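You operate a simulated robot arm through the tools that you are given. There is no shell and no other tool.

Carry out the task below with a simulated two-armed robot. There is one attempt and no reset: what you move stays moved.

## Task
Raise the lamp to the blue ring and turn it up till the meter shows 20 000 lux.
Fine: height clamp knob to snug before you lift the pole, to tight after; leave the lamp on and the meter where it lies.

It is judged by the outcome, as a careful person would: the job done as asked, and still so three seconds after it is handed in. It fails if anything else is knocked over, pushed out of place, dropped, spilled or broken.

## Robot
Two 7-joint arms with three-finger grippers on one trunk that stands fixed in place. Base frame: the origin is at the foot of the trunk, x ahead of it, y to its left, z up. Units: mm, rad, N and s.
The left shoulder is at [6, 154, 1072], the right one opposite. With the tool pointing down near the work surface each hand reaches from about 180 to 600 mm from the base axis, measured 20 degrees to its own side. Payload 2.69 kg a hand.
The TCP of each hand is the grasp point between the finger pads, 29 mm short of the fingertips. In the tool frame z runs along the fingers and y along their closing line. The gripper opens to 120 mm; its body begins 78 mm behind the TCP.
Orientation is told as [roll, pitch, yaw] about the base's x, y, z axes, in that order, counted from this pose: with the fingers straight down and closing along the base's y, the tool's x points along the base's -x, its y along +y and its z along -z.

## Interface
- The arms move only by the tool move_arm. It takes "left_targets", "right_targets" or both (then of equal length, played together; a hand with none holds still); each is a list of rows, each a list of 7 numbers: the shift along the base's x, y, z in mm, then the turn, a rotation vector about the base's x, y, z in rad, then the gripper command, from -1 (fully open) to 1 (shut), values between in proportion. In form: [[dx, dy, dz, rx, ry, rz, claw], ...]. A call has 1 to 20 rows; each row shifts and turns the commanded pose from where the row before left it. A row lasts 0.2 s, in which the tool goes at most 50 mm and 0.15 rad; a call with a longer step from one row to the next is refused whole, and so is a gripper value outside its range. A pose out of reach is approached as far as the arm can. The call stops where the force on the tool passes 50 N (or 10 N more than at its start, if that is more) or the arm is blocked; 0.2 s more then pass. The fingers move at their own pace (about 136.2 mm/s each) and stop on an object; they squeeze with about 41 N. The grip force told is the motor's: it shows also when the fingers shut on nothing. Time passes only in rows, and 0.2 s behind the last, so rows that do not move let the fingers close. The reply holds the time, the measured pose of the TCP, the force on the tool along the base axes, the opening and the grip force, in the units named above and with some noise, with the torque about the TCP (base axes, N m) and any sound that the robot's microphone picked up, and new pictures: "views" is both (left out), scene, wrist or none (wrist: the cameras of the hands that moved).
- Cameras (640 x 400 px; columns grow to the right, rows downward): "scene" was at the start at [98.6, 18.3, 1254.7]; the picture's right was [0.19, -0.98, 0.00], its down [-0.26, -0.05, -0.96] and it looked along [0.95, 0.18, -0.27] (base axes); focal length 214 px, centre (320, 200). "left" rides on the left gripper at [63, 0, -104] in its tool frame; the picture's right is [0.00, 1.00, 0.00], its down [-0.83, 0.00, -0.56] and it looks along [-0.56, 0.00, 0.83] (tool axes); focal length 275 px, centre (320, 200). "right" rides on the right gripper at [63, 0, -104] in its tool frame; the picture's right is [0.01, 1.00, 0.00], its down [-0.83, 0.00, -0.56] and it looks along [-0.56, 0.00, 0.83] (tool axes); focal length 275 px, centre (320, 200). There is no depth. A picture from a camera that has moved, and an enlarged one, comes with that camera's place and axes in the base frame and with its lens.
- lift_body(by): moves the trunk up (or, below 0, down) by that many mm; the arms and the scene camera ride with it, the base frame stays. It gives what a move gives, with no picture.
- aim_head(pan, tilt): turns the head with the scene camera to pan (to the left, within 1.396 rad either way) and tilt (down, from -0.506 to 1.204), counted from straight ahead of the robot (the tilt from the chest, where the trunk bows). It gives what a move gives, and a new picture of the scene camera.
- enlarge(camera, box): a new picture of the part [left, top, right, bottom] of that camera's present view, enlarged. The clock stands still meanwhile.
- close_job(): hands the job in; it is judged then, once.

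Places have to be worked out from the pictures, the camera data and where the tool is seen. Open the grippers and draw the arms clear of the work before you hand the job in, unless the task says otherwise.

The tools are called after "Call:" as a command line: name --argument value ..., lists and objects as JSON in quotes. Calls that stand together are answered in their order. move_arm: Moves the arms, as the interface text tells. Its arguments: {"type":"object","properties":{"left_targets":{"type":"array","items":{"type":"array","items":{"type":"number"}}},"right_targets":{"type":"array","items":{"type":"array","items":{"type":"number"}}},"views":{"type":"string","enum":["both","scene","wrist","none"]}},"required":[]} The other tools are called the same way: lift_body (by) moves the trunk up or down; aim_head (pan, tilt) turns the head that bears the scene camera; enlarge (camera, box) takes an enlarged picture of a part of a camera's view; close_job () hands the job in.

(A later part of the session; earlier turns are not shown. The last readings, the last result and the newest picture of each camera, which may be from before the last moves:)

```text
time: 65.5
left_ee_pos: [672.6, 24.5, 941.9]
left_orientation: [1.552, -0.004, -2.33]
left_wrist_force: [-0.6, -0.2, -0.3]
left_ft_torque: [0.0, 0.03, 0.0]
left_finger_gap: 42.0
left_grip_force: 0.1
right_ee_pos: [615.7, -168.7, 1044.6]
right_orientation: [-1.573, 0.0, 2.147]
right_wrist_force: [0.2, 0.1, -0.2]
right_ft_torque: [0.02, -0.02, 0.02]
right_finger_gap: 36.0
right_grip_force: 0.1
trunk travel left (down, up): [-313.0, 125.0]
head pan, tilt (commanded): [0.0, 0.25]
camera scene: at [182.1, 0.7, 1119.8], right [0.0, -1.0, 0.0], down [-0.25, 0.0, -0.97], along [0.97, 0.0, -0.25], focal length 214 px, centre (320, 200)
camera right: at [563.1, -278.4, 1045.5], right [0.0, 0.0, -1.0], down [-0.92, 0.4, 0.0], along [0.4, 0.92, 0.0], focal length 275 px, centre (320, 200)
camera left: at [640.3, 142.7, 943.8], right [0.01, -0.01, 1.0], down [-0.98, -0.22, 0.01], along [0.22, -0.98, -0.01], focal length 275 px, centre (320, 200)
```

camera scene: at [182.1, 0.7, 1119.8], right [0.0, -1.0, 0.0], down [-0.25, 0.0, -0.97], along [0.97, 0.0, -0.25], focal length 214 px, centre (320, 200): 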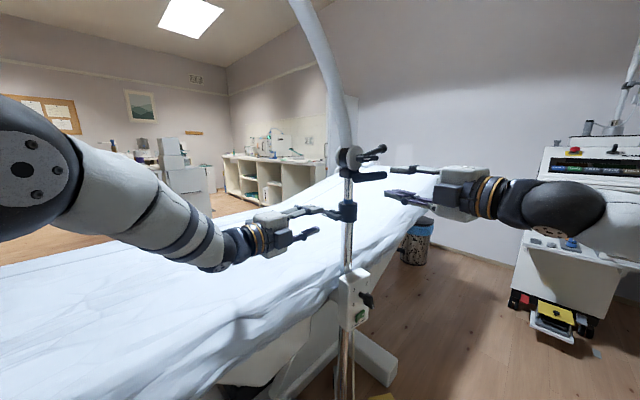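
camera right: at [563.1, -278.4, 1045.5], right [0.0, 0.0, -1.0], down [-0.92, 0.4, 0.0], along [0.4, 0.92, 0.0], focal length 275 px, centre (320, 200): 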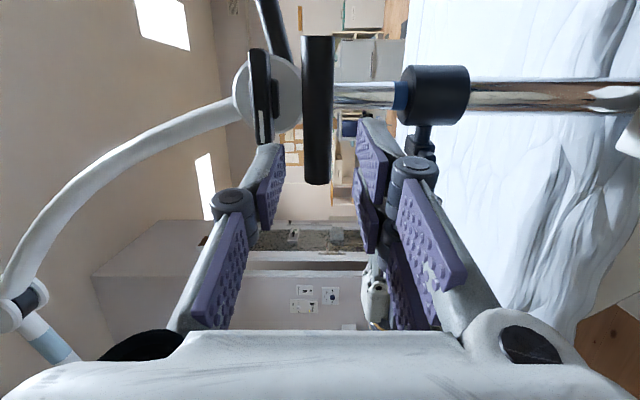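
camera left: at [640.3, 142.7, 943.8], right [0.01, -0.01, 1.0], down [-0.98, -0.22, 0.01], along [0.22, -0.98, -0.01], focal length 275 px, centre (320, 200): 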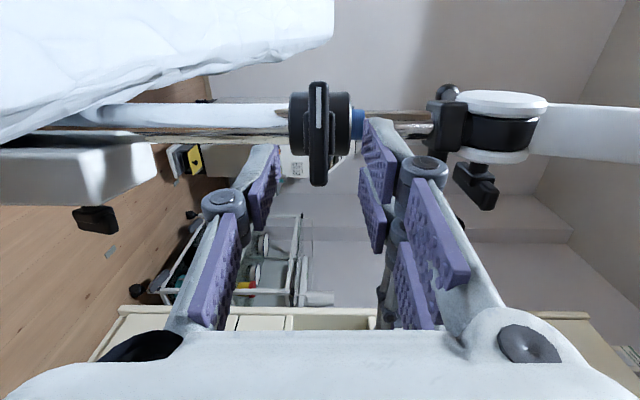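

Both hands are clear of the stand. I look left at the meter for its present reading and at the left elbow.

Call:
aim_head --pan 0.95 --tilt 0.5

```text
time: 66.8
left_ee_pos: [672.3, 24.6, 941.9]
left_orientation: [1.554, -0.002, -2.331]
left_wrist_force: [-0.3, -1.2, -0.2]
left_ft_torque: [-0.02, -0.02, 0.02]
left_finger_gap: 41.9
left_grip_force: 0.0
right_ee_pos: [617.1, -168.1, 1044.4]
right_orientation: [-1.57, 0.003, 2.146]
right_wrist_force: [0.5, 0.2, 0.4]
right_ft_torque: [0.01, -0.01, 0.02]
right_finger_gap: 36.2
right_grip_force: 0.0
trunk travel left (down, up): [-313.0, 125.0]
head pan, tilt (commanded): [0.949, 0.499]
camera scene: at [141.9, 74.6, 1096.6], right [0.81, -0.58, 0.0], down [-0.28, -0.39, -0.88], along [0.51, 0.71, -0.48], focal length 214 px, centre (320, 200)
```

scene: 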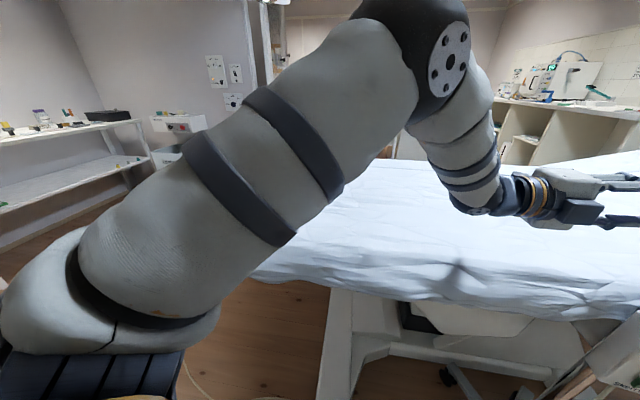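

The left upper arm now hides the meter. I draw the left hand back toward [504,128,984] pointing forward again, then I will fold it to its earlier tool-down pose.

Call:
move_arm --left_targets '[[-20, 20, 7, 0, 0, 0, 0], [-28, 17, 7, 0, 0, 0.128, -0.2], [-28, 17, 7, 0, 0, 0.128, -0.4], [-28, 17, 7, 0, 0, 0.128, -0.4], [-28, 17, 7, 0, 0, 0.128, -0.4], [-28, 17, 7, 0, 0, 0.128, -0.4], [-8, 0, 0, 0, 0, 0.128, -0.4]]' --views "scene"

```text
time: 68.4
left_ee_pos: [570.1, 166.9, 879.4]
left_orientation: [1.554, -0.003, -1.561]
left_wrist_force: [-0.2, -0.1, 0.8]
left_ft_torque: [0.0, 0.03, 0.01]
left_finger_gap: 84.1
left_grip_force: 0.0
left hand out of reach, approached as far as the arm can: row 3, 4, 5, 6, 7
right_ee_pos: [615.9, -168.4, 1044.5]
right_orientation: [-1.569, 0.0, 2.147]
right_wrist_force: [-0.7, -0.9, 0.2]
right_ft_torque: [0.03, 0.01, 0.02]
right_finger_gap: 36.1
right_grip_force: 0.1
trunk travel left (down, up): [-313.0, 125.0]
head pan, tilt (commanded): [0.949, 0.499]
camera scene: at [141.8, 74.6, 1096.6], right [0.81, -0.58, 0.0], down [-0.28, -0.39, -0.88], along [0.51, 0.71, -0.48], focal length 214 px, centre (320, 200)
```

scene: 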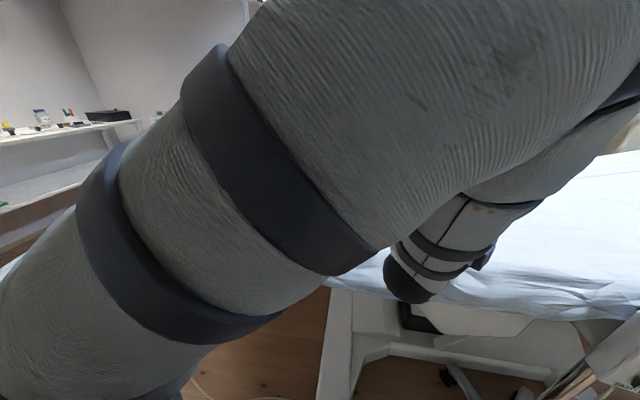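

The hand ended lower (z 879) than planned because of joint limits, and the elbow is now close before the head. I raise the hand straight up first to get away from the couch.

Call:
move_arm --left_targets '[[10, 0, 15, 0, 0, 0, 0], [10, 0, 15, 0, 0, 0, 0.3], [10, 0, 15, 0, 0, 0, 0.3], [0, 0, 15, 0, 0, 0, 0.3]]' --views "both"

```text
time: 69.4
left_ee_pos: [599.2, 168.0, 941.0]
left_orientation: [1.553, -0.004, -1.563]
left_wrist_force: [-0.1, 0.0, -0.1]
left_ft_torque: [0.0, -0.01, -0.04]
left_finger_gap: 42.0
left_grip_force: 0.0
right_ee_pos: [615.6, -168.8, 1045.3]
right_orientation: [-1.569, 0.002, 2.148]
right_wrist_force: [0.7, -0.8, 0.0]
right_ft_torque: [-0.01, -0.04, 0.0]
right_finger_gap: 36.2
right_grip_force: 0.1
trunk travel left (down, up): [-313.0, 125.0]
head pan, tilt (commanded): [0.949, 0.499]
camera scene: at [141.8, 74.9, 1096.6], right [0.81, -0.58, 0.0], down [-0.28, -0.39, -0.88], along [0.51, 0.71, -0.48], focal length 214 px, centre (320, 200)
camera left: at [495.5, 230.6, 942.8], right [0.02, 0.0, 1.0], down [-0.55, -0.84, 0.01], along [0.84, -0.55, -0.02], focal length 275 px, centre (320, 200)
```

scene: 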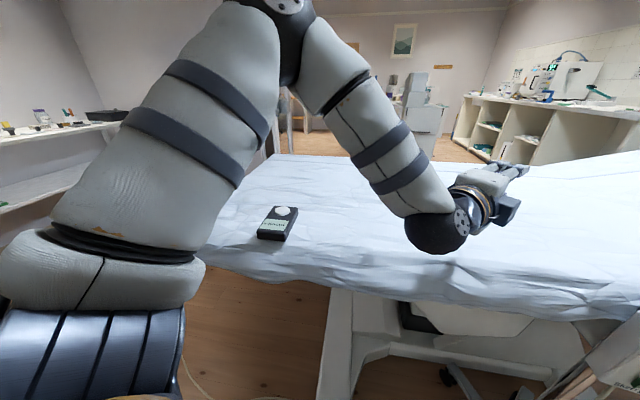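
left: 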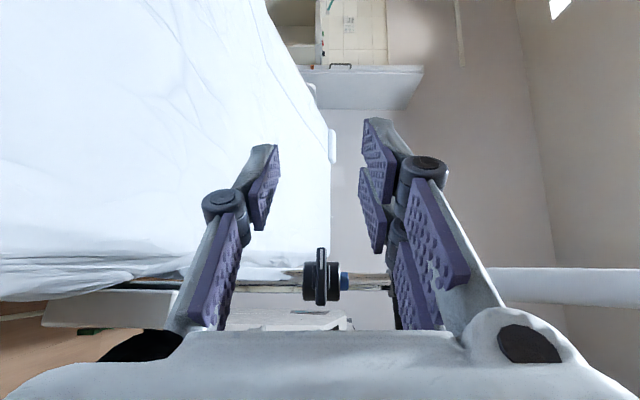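

The elbow is high now and the meter is in plain view, undisturbed. I enlarge it to read.

Call:
enlarge --camera "scene" --box '[250, 195, 310, 245]'

```text
8.00 times, centred on (280, 220) of scene
camera zoom: at [141.8, 74.9, 1096.6], right [0.81, -0.58, 0.0], down [-0.28, -0.39, -0.88], along [0.51, 0.71, -0.48], focal length 1716 px, centre (640, 40)
```

zoom: 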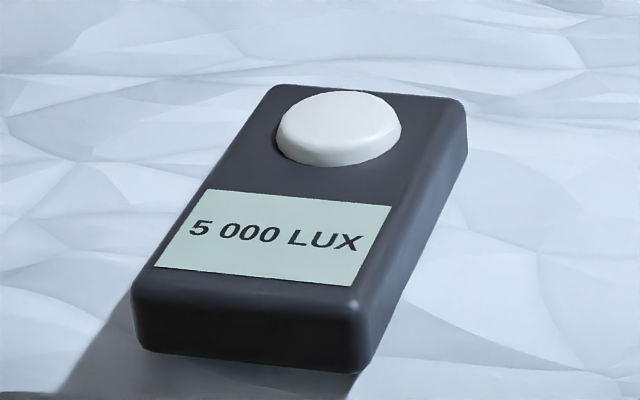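

The meter still shows 5 000 LUX in its old place. Now the dimmer: I bring the right hand back and down to about [532,-228,720] in front of the dial and look.

Call:
move_arm --right_targets '[[-28, -20, -15, 0, 0, 0, 0.15], [-28, -20, -15, 0, 0, 0, 0.15], [-28, -20, -15, 0, 0, 0, 0.15], [0, 0, -40, 0, 0, 0, 0.15], [0, 0, -40, 0, 0, 0, 0.15], [0, 0, -40, 0, 0, 0, 0.15], [0, 0, -40, 0, 0, 0, 0.15], [0, 0, -40, 0, 0, 0, 0.15], [0, 0, -40, 0, 0, 0, 0.15], [0, 0, -40, 0, 0, 0, 0.15]]' --views "wrist"

Call:
aim_head --pan -0.1 --tilt 0.6

```text
time: 71.6
left_ee_pos: [598.9, 167.5, 939.4]
left_orientation: [1.554, -0.002, -1.562]
left_wrist_force: [0.4, -0.6, 0.0]
left_ft_torque: [0.02, -0.01, 0.0]
left_finger_gap: 41.9
left_grip_force: 0.1
right_ee_pos: [557.3, -227.3, 724.3]
right_orientation: [-1.572, 0.0, 2.147]
right_wrist_force: [-0.3, 0.4, 0.3]
right_ft_torque: [0.02, -0.01, -0.05]
right_finger_gap: 50.9
right_grip_force: 0.1
right hand out of reach, approached as far as the arm can: row 7, 8, 9
trunk travel left (down, up): [-313.0, 125.0]
head pan, tilt (commanded): [0.949, 0.499]
camera right: at [504.8, -336.4, 725.2], right [0.0, 0.0, -1.0], down [-0.92, 0.39, 0.0], along [0.39, 0.92, 0.0], focal length 275 px, centre (320, 200)
```

right: 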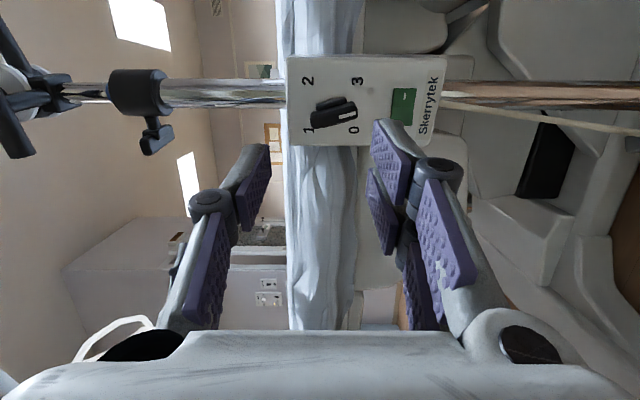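

```text
time: 72.9
left_ee_pos: [599.1, 169.4, 939.9]
left_orientation: [1.553, -0.005, -1.562]
left_wrist_force: [-0.2, -0.2, -0.2]
left_ft_torque: [0.02, -0.01, 0.01]
left_finger_gap: 42.1
left_grip_force: 0.1
right_ee_pos: [558.3, -226.0, 724.6]
right_orientation: [-1.571, 0.001, 2.147]
right_wrist_force: [-0.8, 0.1, 0.1]
right_ft_torque: [0.0, -0.01, 0.0]
right_finger_gap: 50.9
right_grip_force: 0.0
trunk travel left (down, up): [-313.0, 125.0]
head pan, tilt (commanded): [-0.099, 0.6]
camera scene: at [176.8, -8.0, 1087.5], right [-0.1, -1.0, 0.0], down [-0.56, 0.06, -0.83], along [0.82, -0.08, -0.56], focal length 214 px, centre (320, 200)
```

scene: 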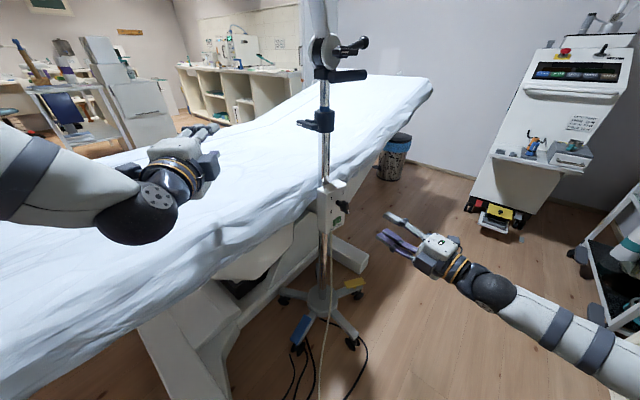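

The dial face is well visible now. I enlarge it from both cameras.

Call:
enlarge --camera "right" --box '[280, 50, 460, 160]'

Call:
enlarge --camera "scene" --box '[300, 170, 370, 250]'

```text
3.56 times, centred on (370, 105) of right
camera zoom: at [504.8, -336.5, 726.0], right [0.0, 0.0, -1.0], down [-0.92, 0.39, 0.0], along [0.39, 0.92, 0.0], focal length 979 px, centre (142, 538)
```

zoom: 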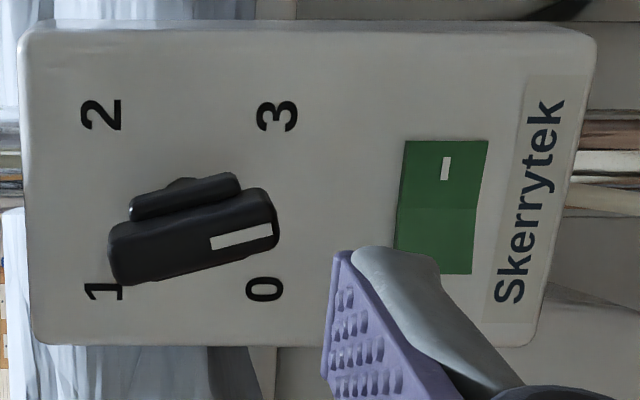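

```text
5.00 times, centred on (335, 210) of scene
camera zoom: at [176.8, -8.0, 1087.5], right [-0.1, -1.0, 0.0], down [-0.56, 0.06, -0.83], along [0.82, -0.08, -0.56], focal length 1072 px, centre (245, 150)
```

zoom: 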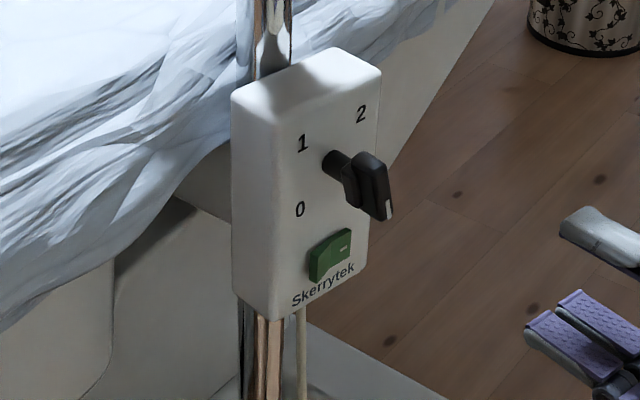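

The dial labels form a square around a centre at about [705.5,-112.3,713.5]; the knob's bar centre is at [678,-133,713], its marked end pointing down with about 12° tilt, i.e. below "0". I roll the right hand by -1.78 rad (camera on top) so the fingers close across the bar, moving to a standoff at [596,-190,713].

Call:
move_arm --right_targets '[[3.2, 3, -1, -0.1243, -0.0804, 0, 0.15], [3.2, 3, -1, -0.1243, -0.0804, 0, 0.15], [3.2, 3, -1, -0.1243, -0.0804, 0, 0.15], [3.2, 3, -1, -0.1243, -0.0804, 0, 0.15], [3.2, 3, -1, -0.1243, -0.0804, 0, 0.15], [3.2, 3, -1, -0.1243, -0.0804, 0, 0.15]]' --views "both"

```text
time: 74.3
left_ee_pos: [598.7, 167.9, 940.8]
left_orientation: [1.554, -0.003, -1.561]
left_wrist_force: [-0.3, 0.6, -0.8]
left_ft_torque: [0.0, 0.02, -0.05]
left_finger_gap: 42.1
left_grip_force: 0.0
right_ee_pos: [579.7, -208.3, 720.1]
right_orientation: [-1.569, 0.891, 2.146]
right_wrist_force: [1.3, -0.8, -0.6]
right_ft_torque: [-0.03, -0.04, 0.02]
right_finger_gap: 51.2
right_grip_force: 0.0
trunk travel left (down, up): [-313.0, 125.0]
head pan, tilt (commanded): [-0.099, 0.6]
camera scene: at [176.8, -8.1, 1087.5], right [-0.1, -1.0, 0.0], down [-0.56, 0.06, -0.83], along [0.82, -0.08, -0.56], focal length 214 px, centre (320, 200)
camera right: at [513.1, -298.9, 770.8], right [0.42, -0.66, -0.62], down [-0.75, 0.13, -0.65], along [0.51, 0.74, -0.43], focal length 275 px, centre (320, 200)
```

scene: 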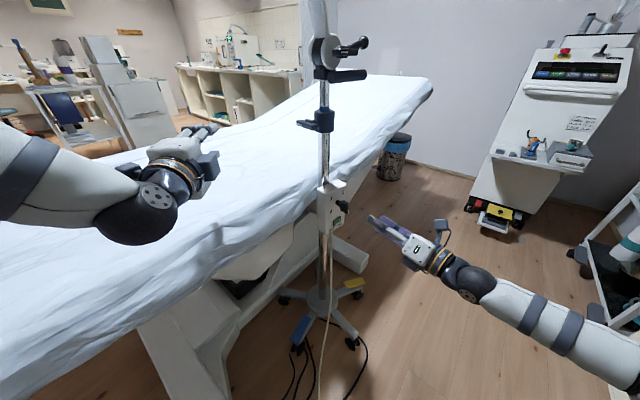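
right: 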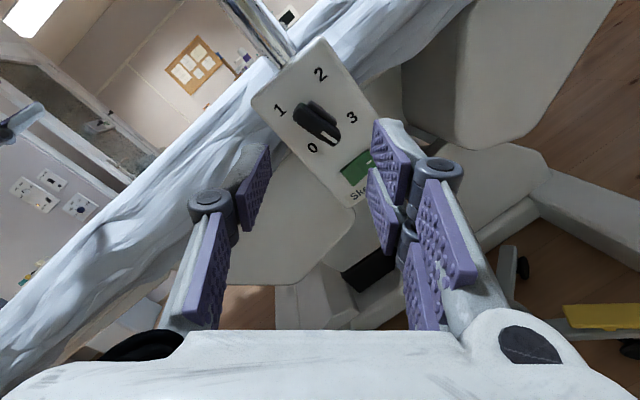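

Half the roll is done and reachable. I finish the roll (another 0.89 rad) while moving toward the standoff.

Call:
move_arm --right_targets '[[2.7, 3, -1.2, -0.1243, -0.0804, 0.006, 0.15], [2.7, 3, -1.2, -0.1243, -0.0804, 0.006, 0.15], [2.7, 3, -1.2, -0.1243, -0.0804, 0.006, 0.15], [2.7, 3, -1.2, -0.1243, -0.0804, 0.006, 0.15], [2.7, 3, -1.2, -0.1243, -0.0804, 0.006, 0.15], [2.7, 3, -1.2, -0.1243, -0.0804, 0.006, 0.15]]' --views "wrist"

Call:
enlarge --camera "right" --box '[240, 40, 420, 200]'

```text
time: 75.7
left_ee_pos: [600.7, 168.4, 940.4]
left_orientation: [1.552, -0.003, -1.562]
left_wrist_force: [0.3, 0.0, -0.8]
left_ft_torque: [-0.02, 0.0, -0.02]
left_finger_gap: 42.2
left_grip_force: 0.0
right_ee_pos: [595.0, -191.5, 713.3]
right_orientation: [1.495, 1.361, -1.039]
right_wrist_force: [-0.1, 0.5, 0.3]
right_ft_torque: [0.01, 0.0, 0.0]
right_finger_gap: 50.9
right_grip_force: 0.0
trunk travel left (down, up): [-313.0, 125.0]
head pan, tilt (commanded): [-0.099, 0.6]
camera right: at [502.1, -239.1, 777.3], right [0.56, -0.8, 0.21], down [-0.37, -0.47, -0.8], along [0.74, 0.37, -0.56], focal length 275 px, centre (320, 200)
```

right: 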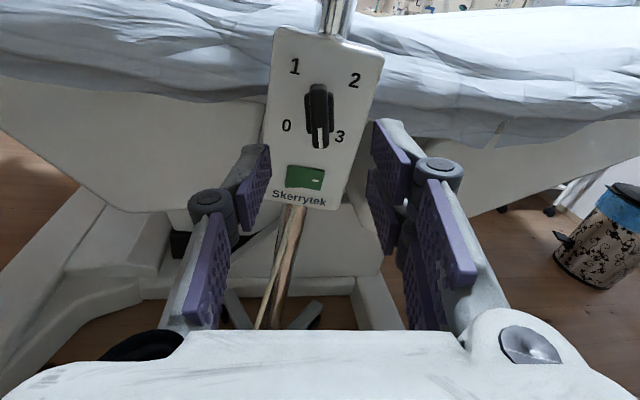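

```text
2.50 times, centred on (330, 120) of right
camera zoom: at [502.1, -239.1, 777.3], right [0.56, -0.8, 0.21], down [-0.37, -0.47, -0.8], along [0.74, 0.37, -0.56], focal length 688 px, centre (295, 400)
```

zoom: 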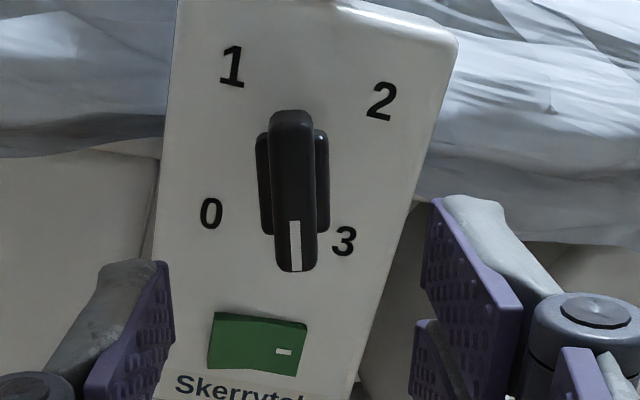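

The bar is lined up between the fingers, about 101 mm ahead. I advance 60 mm along the tool, then check.

Call:
move_arm --right_targets '[[12.3, 8.6, -0.2, 0, 0, 0, 0.3], [12.3, 8.6, -0.2, 0, 0, 0, 0.3], [12.3, 8.6, -0.2, 0, 0, 0, 0.3], [12.3, 8.6, -0.2, 0, 0, 0, 0.3]]' --views "wrist"

```text
time: 76.7
left_ee_pos: [599.2, 169.7, 940.6]
left_orientation: [1.553, -0.002, -1.562]
left_wrist_force: [0.7, -0.1, -0.3]
left_ft_torque: [0.01, 0.0, -0.01]
left_finger_gap: 41.8
left_grip_force: 0.0
right_ee_pos: [645.9, -157.2, 712.3]
right_orientation: [1.489, 1.365, -1.048]
right_wrist_force: [0.3, 0.3, -0.1]
right_ft_torque: [0.01, 0.02, 0.0]
right_finger_gap: 42.0
right_grip_force: 0.0
trunk travel left (down, up): [-313.0, 125.0]
head pan, tilt (commanded): [-0.099, 0.6]
camera right: at [553.4, -205.0, 776.4], right [0.56, -0.8, 0.21], down [-0.37, -0.47, -0.8], along [0.74, 0.37, -0.56], focal length 275 px, centre (320, 200)
```

right: 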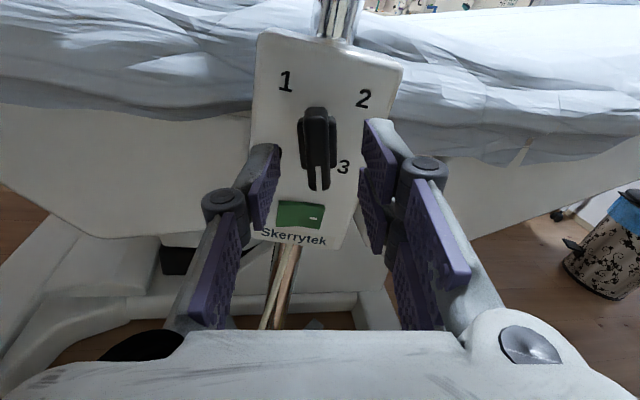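

Alignment is good with the bar about 39 mm ahead. I advance 26 mm and close on the dimmer knob.

Call:
move_arm --right_targets '[[10.7, 7.4, -0.2, 0, 0, 0, 0.3], [10.7, 7.4, -0.2, 0, 0, 0, 0.3], [0, 0, 0, 0, 0, 0, 0.5], [0, 0, 0, 0, 0, 0, 0.6], [0, 0, 0, 0, 0, 0, 0.75], [0, 0, 0, 0, 0, 0, 0.9]]' --views "wrist"

```text
time: 78.1
left_ee_pos: [598.4, 169.3, 940.8]
left_orientation: [1.553, -0.003, -1.563]
left_wrist_force: [0.1, -0.3, 0.3]
left_ft_torque: [0.0, 0.02, 0.01]
left_finger_gap: 42.1
left_grip_force: 0.0
right_ee_pos: [665.2, -142.5, 712.5]
right_orientation: [1.495, 1.362, -1.04]
right_wrist_force: [2.5, 0.1, 0.6]
right_ft_torque: [-0.03, 0.03, -0.05]
right_finger_gap: 21.8
right_grip_force: 40.8
trunk travel left (down, up): [-313.0, 125.0]
head pan, tilt (commanded): [-0.099, 0.6]
camera right: at [572.7, -189.9, 776.4], right [0.56, -0.8, 0.21], down [-0.37, -0.47, -0.8], along [0.74, 0.37, -0.56], focal length 275 px, centre (320, 200)
```

right: 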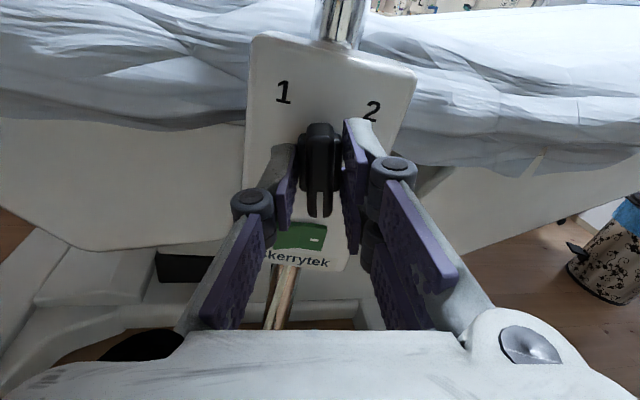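

The dimmer knob is held squarely with no side load. I aim the head at the meter and turn the knob clockwise 0.2 rad as a first test.

Call:
aim_head --pan 0.95 --tilt 0.5

Call:
move_arm --right_targets '[[0, 0, 0, 0.082, 0.057, 0, 0.9], [0, 0, 0, 0.082, 0.057, 0, 0.9]]' --views "wrist"

Call:
enlarge --camera "scene" --box '[250, 195, 310, 245]'

```text
time: 79.4
left_ee_pos: [599.6, 168.8, 940.3]
left_orientation: [1.554, -0.005, -1.561]
left_wrist_force: [-0.6, 0.3, -0.3]
left_ft_torque: [-0.02, -0.01, -0.02]
left_finger_gap: 42.0
left_grip_force: 0.2
right_ee_pos: [664.6, -141.1, 712.3]
right_orientation: [1.493, 1.364, -1.041]
right_wrist_force: [3.3, 1.6, 0.5]
right_ft_torque: [0.03, -0.03, 0.03]
right_finger_gap: 21.9
right_grip_force: 40.8
trunk travel left (down, up): [-313.0, 125.0]
head pan, tilt (commanded): [0.949, 0.499]
camera scene: at [142.1, 74.8, 1096.6], right [0.81, -0.58, 0.0], down [-0.28, -0.39, -0.88], along [0.51, 0.71, -0.48], focal length 214 px, centre (320, 200)
```

scene: 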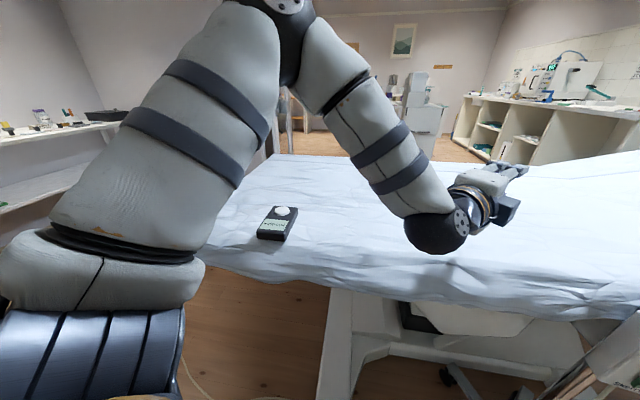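

```text
time: 80.0
left_ee_pos: [599.0, 171.0, 940.8]
left_orientation: [1.554, -0.002, -1.563]
left_wrist_force: [-0.6, 0.2, -0.1]
left_ft_torque: [-0.02, 0.0, 0.03]
left_finger_gap: 41.8
left_grip_force: 0.1
right_ee_pos: [664.3, -142.1, 712.3]
right_orientation: [0.396, 1.556, -2.136]
right_wrist_force: [4.9, 2.8, 5.4]
right_ft_torque: [-0.37, 0.55, 0.08]
right_finger_gap: 22.0
right_grip_force: 41.0
trunk travel left (down, up): [-313.0, 125.0]
head pan, tilt (commanded): [0.949, 0.499]
camera right: at [580.1, -200.6, 777.7], right [0.57, -0.82, 0.01], down [-0.46, -0.33, -0.82], along [0.68, 0.47, -0.57], focal length 275 px, centre (320, 200)
```

right: 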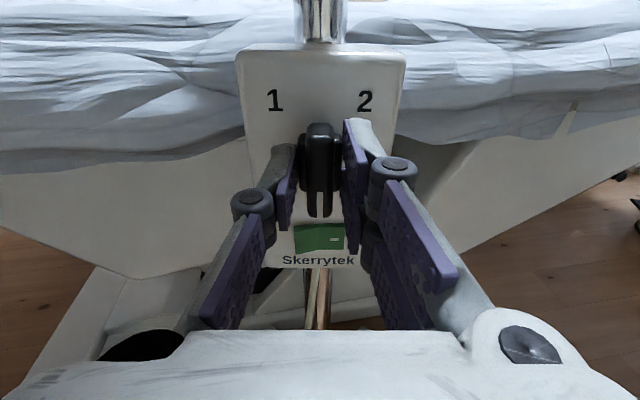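

```text
8.00 times, centred on (280, 220) of scene
camera zoom: at [141.8, 75.0, 1096.6], right [0.81, -0.58, 0.0], down [-0.28, -0.39, -0.88], along [0.51, 0.71, -0.48], focal length 1716 px, centre (640, 40)
```

zoom: 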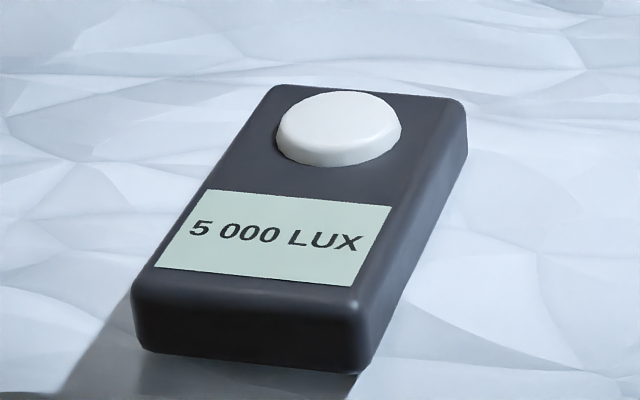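

The knob turns easily; the meter still reads 5 000. I go on clockwise 0.4 rad and read again.

Call:
move_arm --right_targets '[[0, 0, 0, 0.082, 0.057, 0, 0.9], [0, 0, 0, 0.082, 0.057, 0, 0.9], [0, 0, 0, 0.082, 0.057, 0, 0.9], [0, 0, 0, 0.082, 0.057, 0, 0.9]]' --views "wrist"

Call:
enlarge --camera "scene" --box '[250, 195, 310, 245]'

```text
time: 81.0
left_ee_pos: [598.7, 169.0, 940.6]
left_orientation: [1.553, -0.006, -1.562]
left_wrist_force: [0.4, -0.1, 0.1]
left_ft_torque: [-0.03, -0.01, 0.01]
left_finger_gap: 41.9
left_grip_force: 0.1
right_ee_pos: [664.7, -142.4, 711.9]
right_orientation: [-1.532, 1.177, 2.223]
right_wrist_force: [-8.1, 6.8, 2.7]
right_ft_torque: [0.06, -0.12, 0.46]
right_finger_gap: 21.8
right_grip_force: 40.9
trunk travel left (down, up): [-313.0, 125.0]
head pan, tilt (commanded): [0.949, 0.499]
camera right: at [594.8, -221.6, 773.0], right [0.53, -0.76, -0.38], down [-0.65, -0.07, -0.76], along [0.55, 0.65, -0.53], focal length 275 px, centre (320, 200)
```

right: 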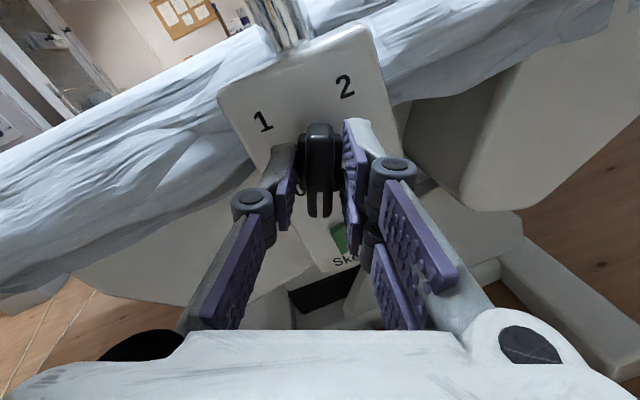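

```text
8.00 times, centred on (280, 220) of scene
camera zoom: at [141.0, 75.2, 1096.7], right [0.81, -0.58, 0.0], down [-0.28, -0.39, -0.88], along [0.51, 0.71, -0.48], focal length 1716 px, centre (640, 40)
```

zoom: 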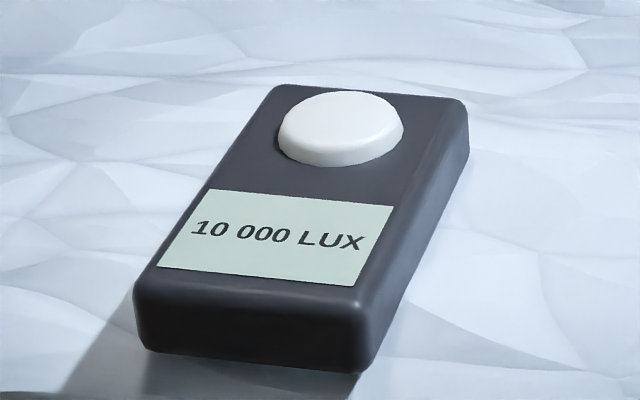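

The meter rose to 10 000 LUX, so clockwise is up. I continue in 0.2 rad steps, reading each time.

Call:
move_arm --right_targets '[[0, 0, 0, 0.082, 0.057, 0, 0.9], [0, 0, 0, 0.082, 0.057, 0, 0.9]]' --views "none"

Call:
enlarge --camera "scene" --box '[250, 195, 310, 245]'

Call:
enlarge --camera "right" --box '[220, 40, 420, 240]'

```text
time: 81.6
left_ee_pos: [599.0, 168.9, 941.0]
left_orientation: [1.553, -0.006, -1.564]
left_wrist_force: [0.4, 0.0, 0.2]
left_ft_torque: [-0.01, 0.02, -0.01]
left_finger_gap: 41.9
left_grip_force: 0.1
right_ee_pos: [666.4, -143.0, 712.6]
right_orientation: [-1.546, 0.977, 2.212]
right_wrist_force: [-13.7, 10.3, -0.9]
right_ft_torque: [-0.08, 0.06, 0.6]
right_finger_gap: 22.0
right_grip_force: 41.0
trunk travel left (down, up): [-313.0, 125.0]
head pan, tilt (commanded): [0.949, 0.499]
```

```text
8.00 times, centred on (280, 220) of scene
camera zoom: at [140.9, 75.4, 1096.6], right [0.81, -0.58, 0.0], down [-0.28, -0.39, -0.88], along [0.51, 0.71, -0.48], focal length 1716 px, centre (640, 40)
```

zoom: 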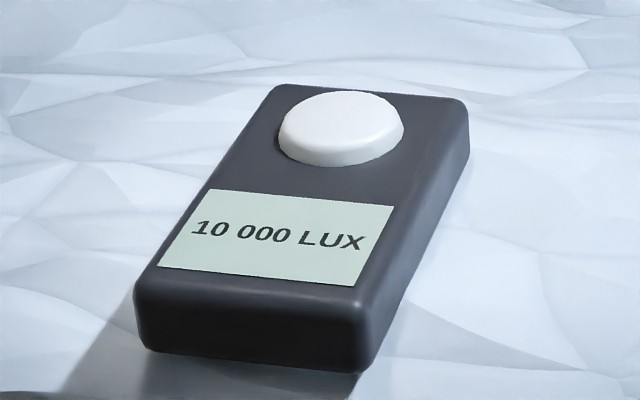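

```text
2.00 times, centred on (320, 140) of right
camera zoom: at [601.4, -230.9, 767.0], right [0.48, -0.68, -0.56], down [-0.73, 0.05, -0.68], along [0.49, 0.73, -0.47], focal length 551 px, centre (320, 320)
```

zoom: 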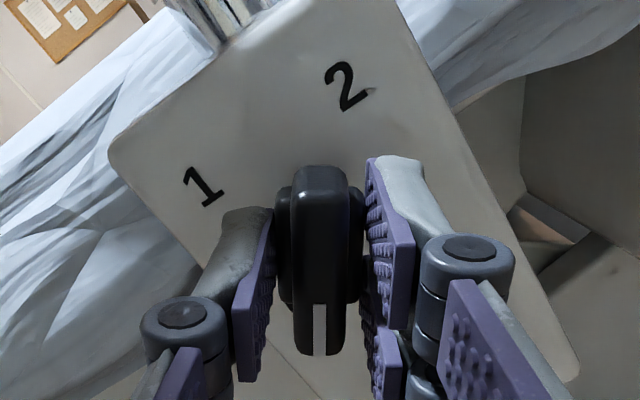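

Still 10 000 with the pointer nearing "0". I relieve the side load by 1 mm and continue 0.2 rad.

Call:
move_arm --right_targets '[[-0.7, 1.0, 0, 0.082, 0.057, 0, 0.9], [0, 0, 0, 0.082, 0.057, 0, 0.9]]' --views "none"

Call:
enlarge --camera "scene" --box '[250, 195, 310, 245]'

```text
time: 82.2
left_ee_pos: [598.2, 168.4, 940.5]
left_orientation: [1.552, -0.005, -1.563]
left_wrist_force: [0.6, 1.0, -0.8]
left_ft_torque: [0.0, -0.04, 0.0]
left_finger_gap: 41.9
left_grip_force: 0.0
right_ee_pos: [665.1, -141.8, 713.4]
right_orientation: [-1.555, 0.776, 2.201]
right_wrist_force: [-11.3, 4.5, 0.3]
right_ft_torque: [-0.54, 0.71, 0.97]
right_finger_gap: 21.6
right_grip_force: 41.4
trunk travel left (down, up): [-313.0, 125.0]
head pan, tilt (commanded): [0.949, 0.499]
```

```text
8.00 times, centred on (280, 220) of scene
camera zoom: at [141.1, 75.0, 1096.7], right [0.81, -0.58, 0.0], down [-0.28, -0.39, -0.88], along [0.51, 0.71, -0.48], focal length 1716 px, centre (640, 40)
```

zoom: 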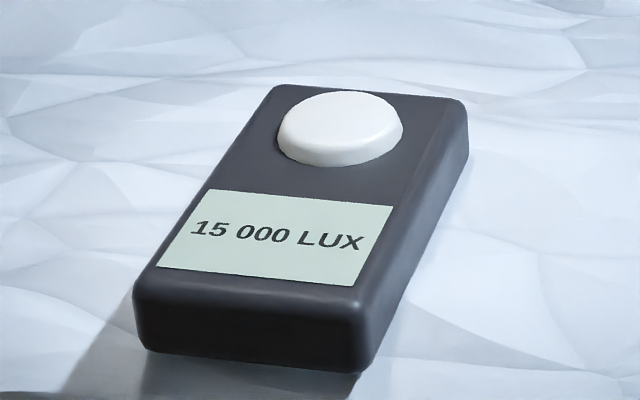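

15 000 LUX now. I continue clockwise 0.3 rad with a small side-load correction and read.

Call:
move_arm --right_targets '[[-0.6, 0.4, 0, 0.082, 0.057, -0.01, 0.9], [0, 0, 0, 0.082, 0.057, -0.01, 0.9], [0, 0, 0, 0.082, 0.057, 0, 0.9]]' --views "none"

Call:
enlarge --camera "scene" --box '[250, 195, 310, 245]'

Call:
enlarge --camera "right" --box '[220, 40, 420, 240]'

```text
time: 83.0
left_ee_pos: [598.9, 167.8, 940.1]
left_orientation: [1.553, -0.002, -1.562]
left_wrist_force: [0.6, 0.7, 0.2]
left_ft_torque: [-0.04, -0.02, 0.0]
left_finger_gap: 41.9
left_grip_force: 0.0
right_ee_pos: [664.7, -141.9, 712.7]
right_orientation: [-1.559, 0.476, 2.176]
right_wrist_force: [-3.9, -1.8, 0.3]
right_ft_torque: [-0.28, 0.34, 0.47]
right_finger_gap: 21.8
right_grip_force: 40.6
trunk travel left (down, up): [-313.0, 125.0]
head pan, tilt (commanded): [0.949, 0.499]
```

```text
8.00 times, centred on (280, 220) of scene
camera zoom: at [141.5, 74.6, 1096.7], right [0.81, -0.58, 0.0], down [-0.28, -0.39, -0.88], along [0.51, 0.71, -0.48], focal length 1716 px, centre (640, 40)
```

zoom: 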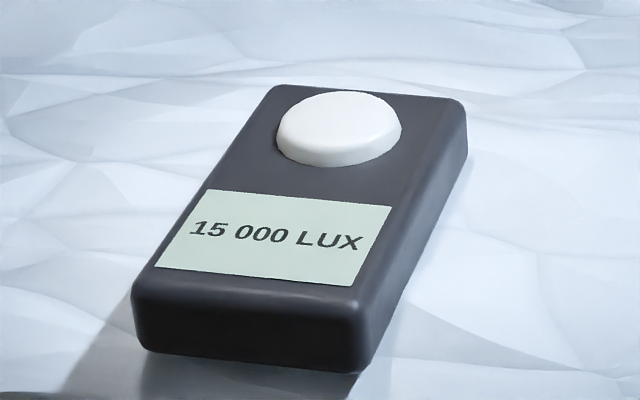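

```text
2.00 times, centred on (320, 140) of right
camera zoom: at [611.0, -247.0, 743.1], right [0.26, -0.39, -0.89], down [-0.88, 0.29, -0.38], along [0.4, 0.88, -0.27], focal length 551 px, centre (320, 320)
```

zoom: 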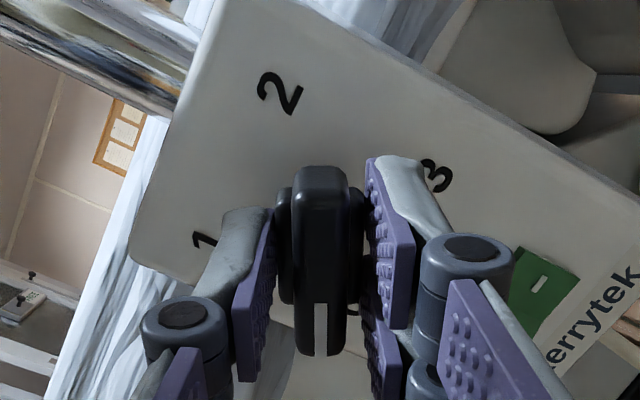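

Still 15 000 at about 1.3 rad. I go on in single 0.1 rad steps now.

Call:
move_arm --right_targets '[[0, 0, 0, 0.082, 0.057, 0, 0.9]]' --views "none"

Call:
enlarge --camera "scene" --box '[250, 195, 310, 245]'

Call:
move_arm --right_targets '[[0, 0, 0, 0.082, 0.057, 0, 0.9]]' --views "none"

Call:
enlarge --camera "scene" --box '[250, 195, 310, 245]'

```text
time: 83.4
left_ee_pos: [599.6, 167.7, 940.9]
left_orientation: [1.554, -0.004, -1.562]
left_wrist_force: [0.9, 0.3, 0.0]
left_ft_torque: [0.01, -0.01, -0.01]
left_finger_gap: 42.1
left_grip_force: 0.1
right_ee_pos: [665.3, -141.9, 712.4]
right_orientation: [-1.561, 0.378, 2.179]
right_wrist_force: [-12.0, -1.2, -0.3]
right_ft_torque: [0.12, -0.23, -0.84]
right_finger_gap: 22.0
right_grip_force: 41.0
trunk travel left (down, up): [-313.0, 125.0]
head pan, tilt (commanded): [0.949, 0.499]
```

```text
8.00 times, centred on (280, 220) of scene
camera zoom: at [141.0, 74.4, 1096.7], right [0.81, -0.58, 0.0], down [-0.28, -0.39, -0.88], along [0.51, 0.71, -0.48], focal length 1716 px, centre (640, 40)
```

zoom: 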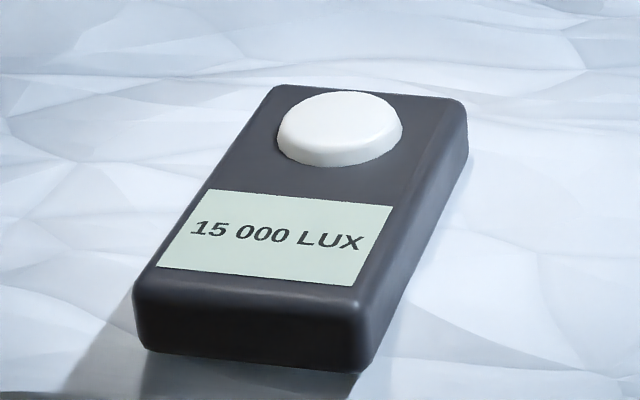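

```text
time: 83.8
left_ee_pos: [599.7, 167.4, 941.6]
left_orientation: [1.555, -0.003, -1.563]
left_wrist_force: [-0.2, 0.7, 0.8]
left_ft_torque: [0.0, -0.01, 0.02]
left_finger_gap: 42.2
left_grip_force: 0.0
right_ee_pos: [665.2, -141.9, 712.0]
right_orientation: [-1.558, 0.278, 2.177]
right_wrist_force: [-11.5, -2.5, 0.2]
right_ft_torque: [0.01, 0.0, -0.4]
right_finger_gap: 21.9
right_grip_force: 40.9
trunk travel left (down, up): [-313.0, 125.0]
head pan, tilt (commanded): [0.949, 0.499]
```

```text
8.00 times, centred on (280, 220) of scene
camera zoom: at [141.2, 74.4, 1096.7], right [0.81, -0.58, 0.0], down [-0.28, -0.39, -0.88], along [0.51, 0.71, -0.48], focal length 1716 px, centre (640, 40)
```

zoom: 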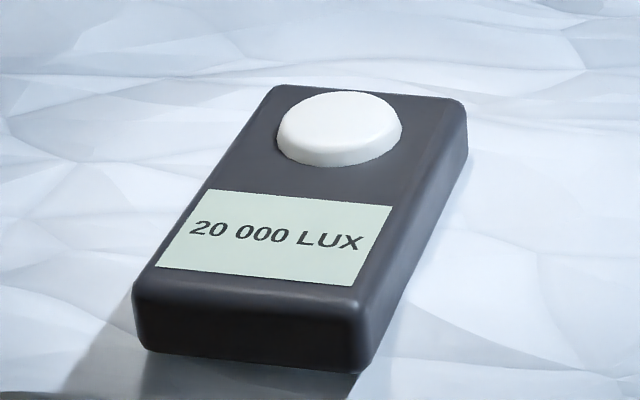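

20 000 LUX now, just past the threshold (about 1.45 rad). Since each 5 000 band spans about 0.5 rad, I turn another 0.2 rad to sit in the middle of the band for margin, and read again.

Call:
move_arm --right_targets '[[-0.7, 0, 0, 0.082, 0.057, 0, 0.9], [0, 0, 0, 0.082, 0.057, 0, 0.9]]' --views "wrist"

Call:
enlarge --camera "scene" --box '[250, 195, 310, 245]'

```text
time: 84.4
left_ee_pos: [598.7, 168.1, 941.8]
left_orientation: [1.554, -0.003, -1.561]
left_wrist_force: [-0.1, 0.2, 0.8]
left_ft_torque: [0.0, 0.0, -0.02]
left_finger_gap: 42.2
left_grip_force: 0.0
right_ee_pos: [664.8, -143.2, 712.7]
right_orientation: [-1.56, 0.078, 2.179]
right_wrist_force: [-6.7, -7.4, 0.4]
right_ft_torque: [-0.12, 0.24, -0.24]
right_finger_gap: 22.0
right_grip_force: 40.6
trunk travel left (down, up): [-313.0, 125.0]
head pan, tilt (commanded): [0.949, 0.499]
camera right: at [615.4, -253.2, 719.1], right [0.04, -0.07, -1.0], down [-0.93, 0.36, -0.06], along [0.37, 0.93, -0.05], focal length 275 px, centre (320, 200)
```

right: 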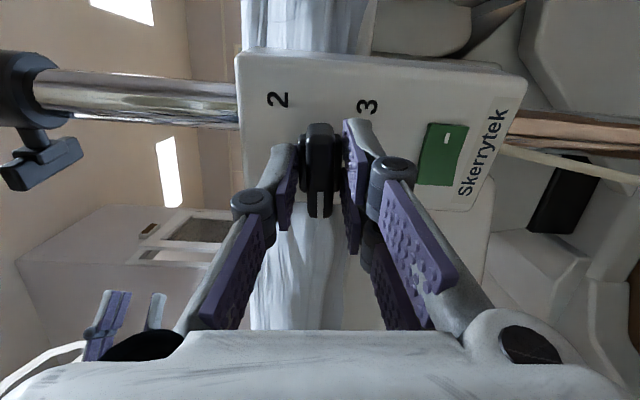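

```text
8.00 times, centred on (280, 220) of scene
camera zoom: at [141.5, 74.1, 1096.7], right [0.81, -0.58, 0.0], down [-0.28, -0.39, -0.88], along [0.51, 0.71, -0.48], focal length 1716 px, centre (640, 40)
```

zoom: 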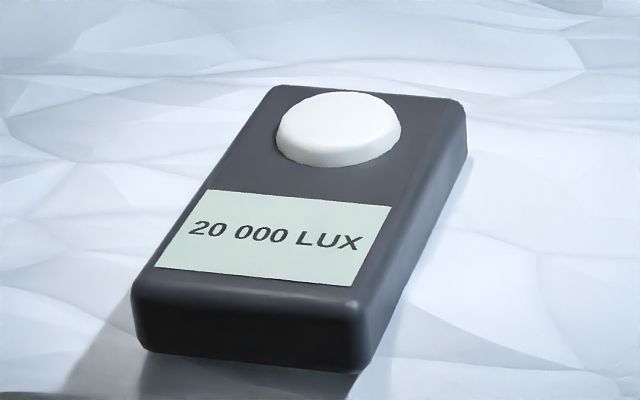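

It holds 20 000 LUX mid-band. I take off the small axial load, open the fingers just enough and back straight out from the knob.

Call:
move_arm --right_targets '[[-0.5, -0.5, 0, 0, 0, 0, 0.9], [0, 0, 0, 0, 0, 0, 0.7], [0, 0, 0, 0, 0, 0, 0.5], [0, 0, 0, 0, 0, 0, 0.45], [-8.3, -5.7, 0, 0, 0, 0, 0.45], [-12.4, -8.5, 0, 0, 0, 0, 0.45], [-16.5, -11.4, 0, 0, 0, 0, 0.45], [-20, -14, 0, 0, 0, 0, 0.45], [-20, -14, 0, 0, 0, 0, 0.45]]' --views "wrist"

Call:
enlarge --camera "scene" --box '[250, 195, 310, 245]'

Call:
enlarge --camera "right" --box '[260, 30, 460, 170]'

```text
time: 86.4
left_ee_pos: [599.6, 168.1, 941.4]
left_orientation: [1.554, -0.004, -1.564]
left_wrist_force: [0.7, -0.3, 0.9]
left_ft_torque: [0.0, -0.01, 0.0]
left_finger_gap: 42.0
left_grip_force: 0.0
right_ee_pos: [584.6, -195.4, 711.8]
right_orientation: [-1.56, 0.079, 2.177]
right_wrist_force: [-0.4, -0.1, -0.8]
right_ft_torque: [0.03, 0.0, -0.01]
right_finger_gap: 32.9
right_grip_force: 0.0
trunk travel left (down, up): [-313.0, 125.0]
head pan, tilt (commanded): [0.949, 0.499]
camera right: at [535.7, -307.7, 719.2], right [0.04, -0.07, -1.0], down [-0.93, 0.36, -0.06], along [0.37, 0.93, -0.06], focal length 275 px, centre (320, 200)
```

right: 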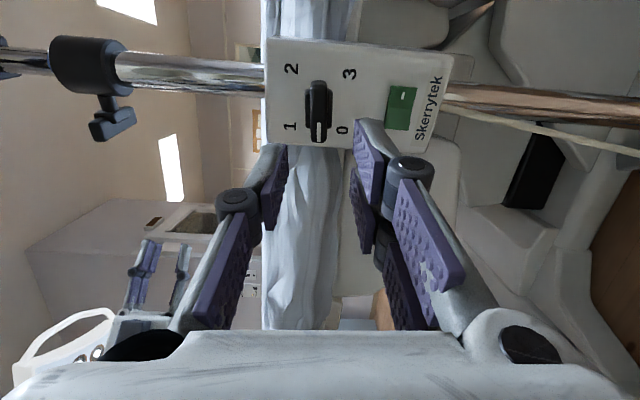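

```text
8.00 times, centred on (280, 220) of scene
camera zoom: at [141.8, 74.7, 1096.6], right [0.81, -0.58, 0.0], down [-0.28, -0.39, -0.88], along [0.51, 0.71, -0.48], focal length 1716 px, centre (640, 40)
```

zoom: 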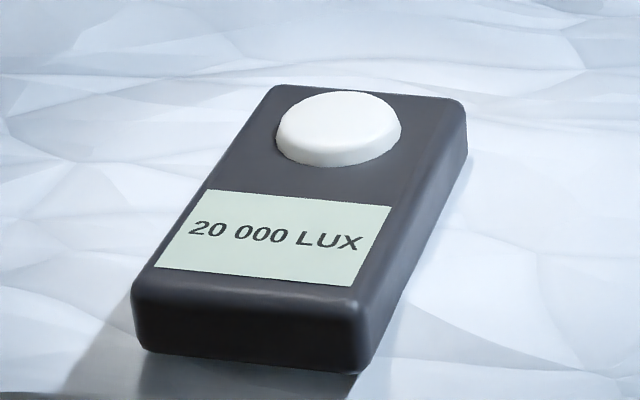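

```text
2.86 times, centred on (360, 100) of right
camera zoom: at [535.7, -307.7, 719.2], right [0.04, -0.07, -1.0], down [-0.93, 0.36, -0.06], along [0.37, 0.93, -0.06], focal length 786 px, centre (206, 486)
```

zoom: 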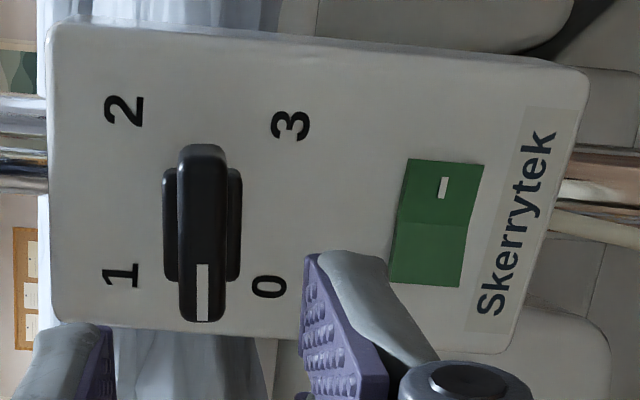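

The pointer now stands between 0 and 1, the switch is untouched and the meter reads 20 000 LUX. I draw the right hand further back and up, opening it.

Call:
move_arm --right_targets '[[-12, -12, 10, 0, 0, 0, 0], [-12, -12, 20, 0, 0, 0, -0.5], [-12, -12, 30, 0, 0, 0, -1], [-8, -10, 40, 0, 0, 0, -1], [-8, -10, 40, 0, 0, 0, -1], [-8, -10, 40, 0, 0, 0, -1], [0, -10, 40, 0, 0, 0, -1]]' --views "none"

Call:
aim_head --pan 0.1 --tilt 0.3

```text
time: 88.0
left_ee_pos: [599.0, 168.6, 940.7]
left_orientation: [1.553, 0.0, -1.562]
left_wrist_force: [-1.1, 0.3, -0.3]
left_ft_torque: [-0.01, 0.02, -0.01]
left_finger_gap: 41.8
left_grip_force: 0.0
right_ee_pos: [523.1, -272.8, 934.4]
right_orientation: [-1.559, 0.079, 2.179]
right_wrist_force: [-0.1, 0.6, 0.0]
right_ft_torque: [-0.02, -0.02, -0.03]
right_finger_gap: 120.1
right_grip_force: 0.0
trunk travel left (down, up): [-313.0, 125.0]
head pan, tilt (commanded): [0.949, 0.499]
```

```text
time: 89.1
left_ee_pos: [599.7, 167.6, 941.1]
left_orientation: [1.553, -0.003, -1.562]
left_wrist_force: [0.1, 0.0, 0.2]
left_ft_torque: [-0.01, 0.0, 0.0]
left_finger_gap: 42.2
left_grip_force: 0.1
right_ee_pos: [523.3, -272.8, 933.2]
right_orientation: [-1.56, 0.078, 2.178]
right_wrist_force: [0.4, -1.1, 0.5]
right_ft_torque: [0.0, 0.0, 0.01]
right_finger_gap: 119.9
right_grip_force: 0.1
trunk travel left (down, up): [-313.0, 125.0]
head pan, tilt (commanded): [0.099, 0.3]
camera scene: at [181.8, 10.0, 1115.0], right [0.1, -0.99, 0.0], down [-0.29, -0.03, -0.96], along [0.95, 0.1, -0.3], focal length 214 px, centre (320, 200)
```

scene: 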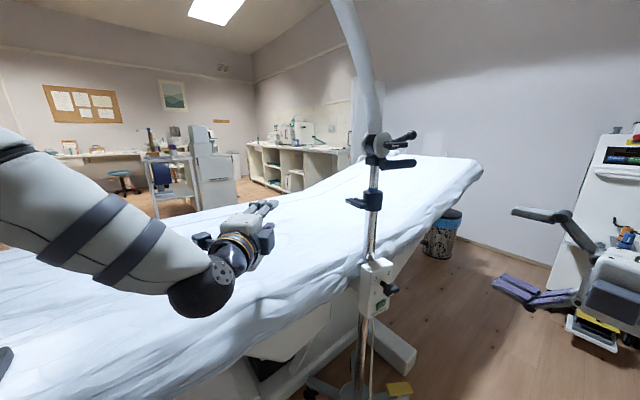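

The stand is free of both hands. I enlarge the collar to confirm the ring and the knob.

Call:
enlarge --camera "scene" --box '[335, 115, 425, 225]'

Call:
enlarge --camera "scene" --box '[345, 170, 395, 215]'

```text
3.64 times, centred on (380, 170) of scene
camera zoom: at [181.8, 10.0, 1115.0], right [0.1, -0.99, 0.0], down [-0.29, -0.03, -0.96], along [0.95, 0.1, -0.3], focal length 780 px, centre (102, 309)
```

zoom: 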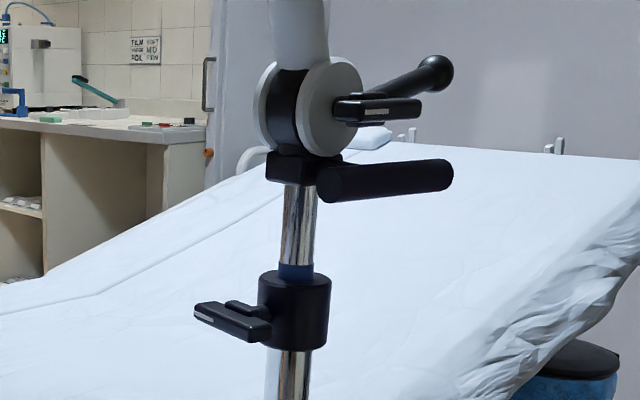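

```text
8.89 times, centred on (370, 192) of scene
camera zoom: at [181.8, 10.0, 1115.0], right [0.1, -0.99, 0.0], down [-0.29, -0.03, -0.96], along [0.95, 0.1, -0.3], focal length 1906 px, centre (-124, 267)
```

zoom: 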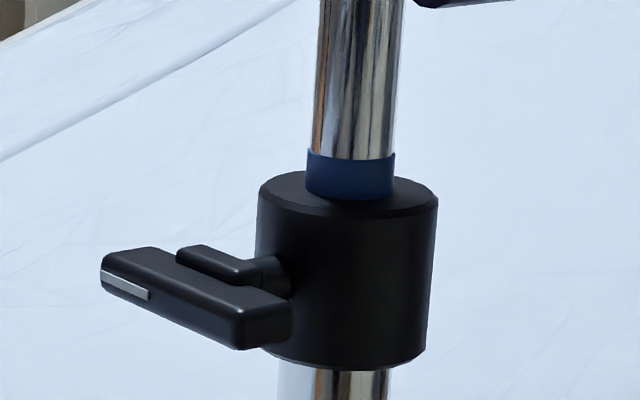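

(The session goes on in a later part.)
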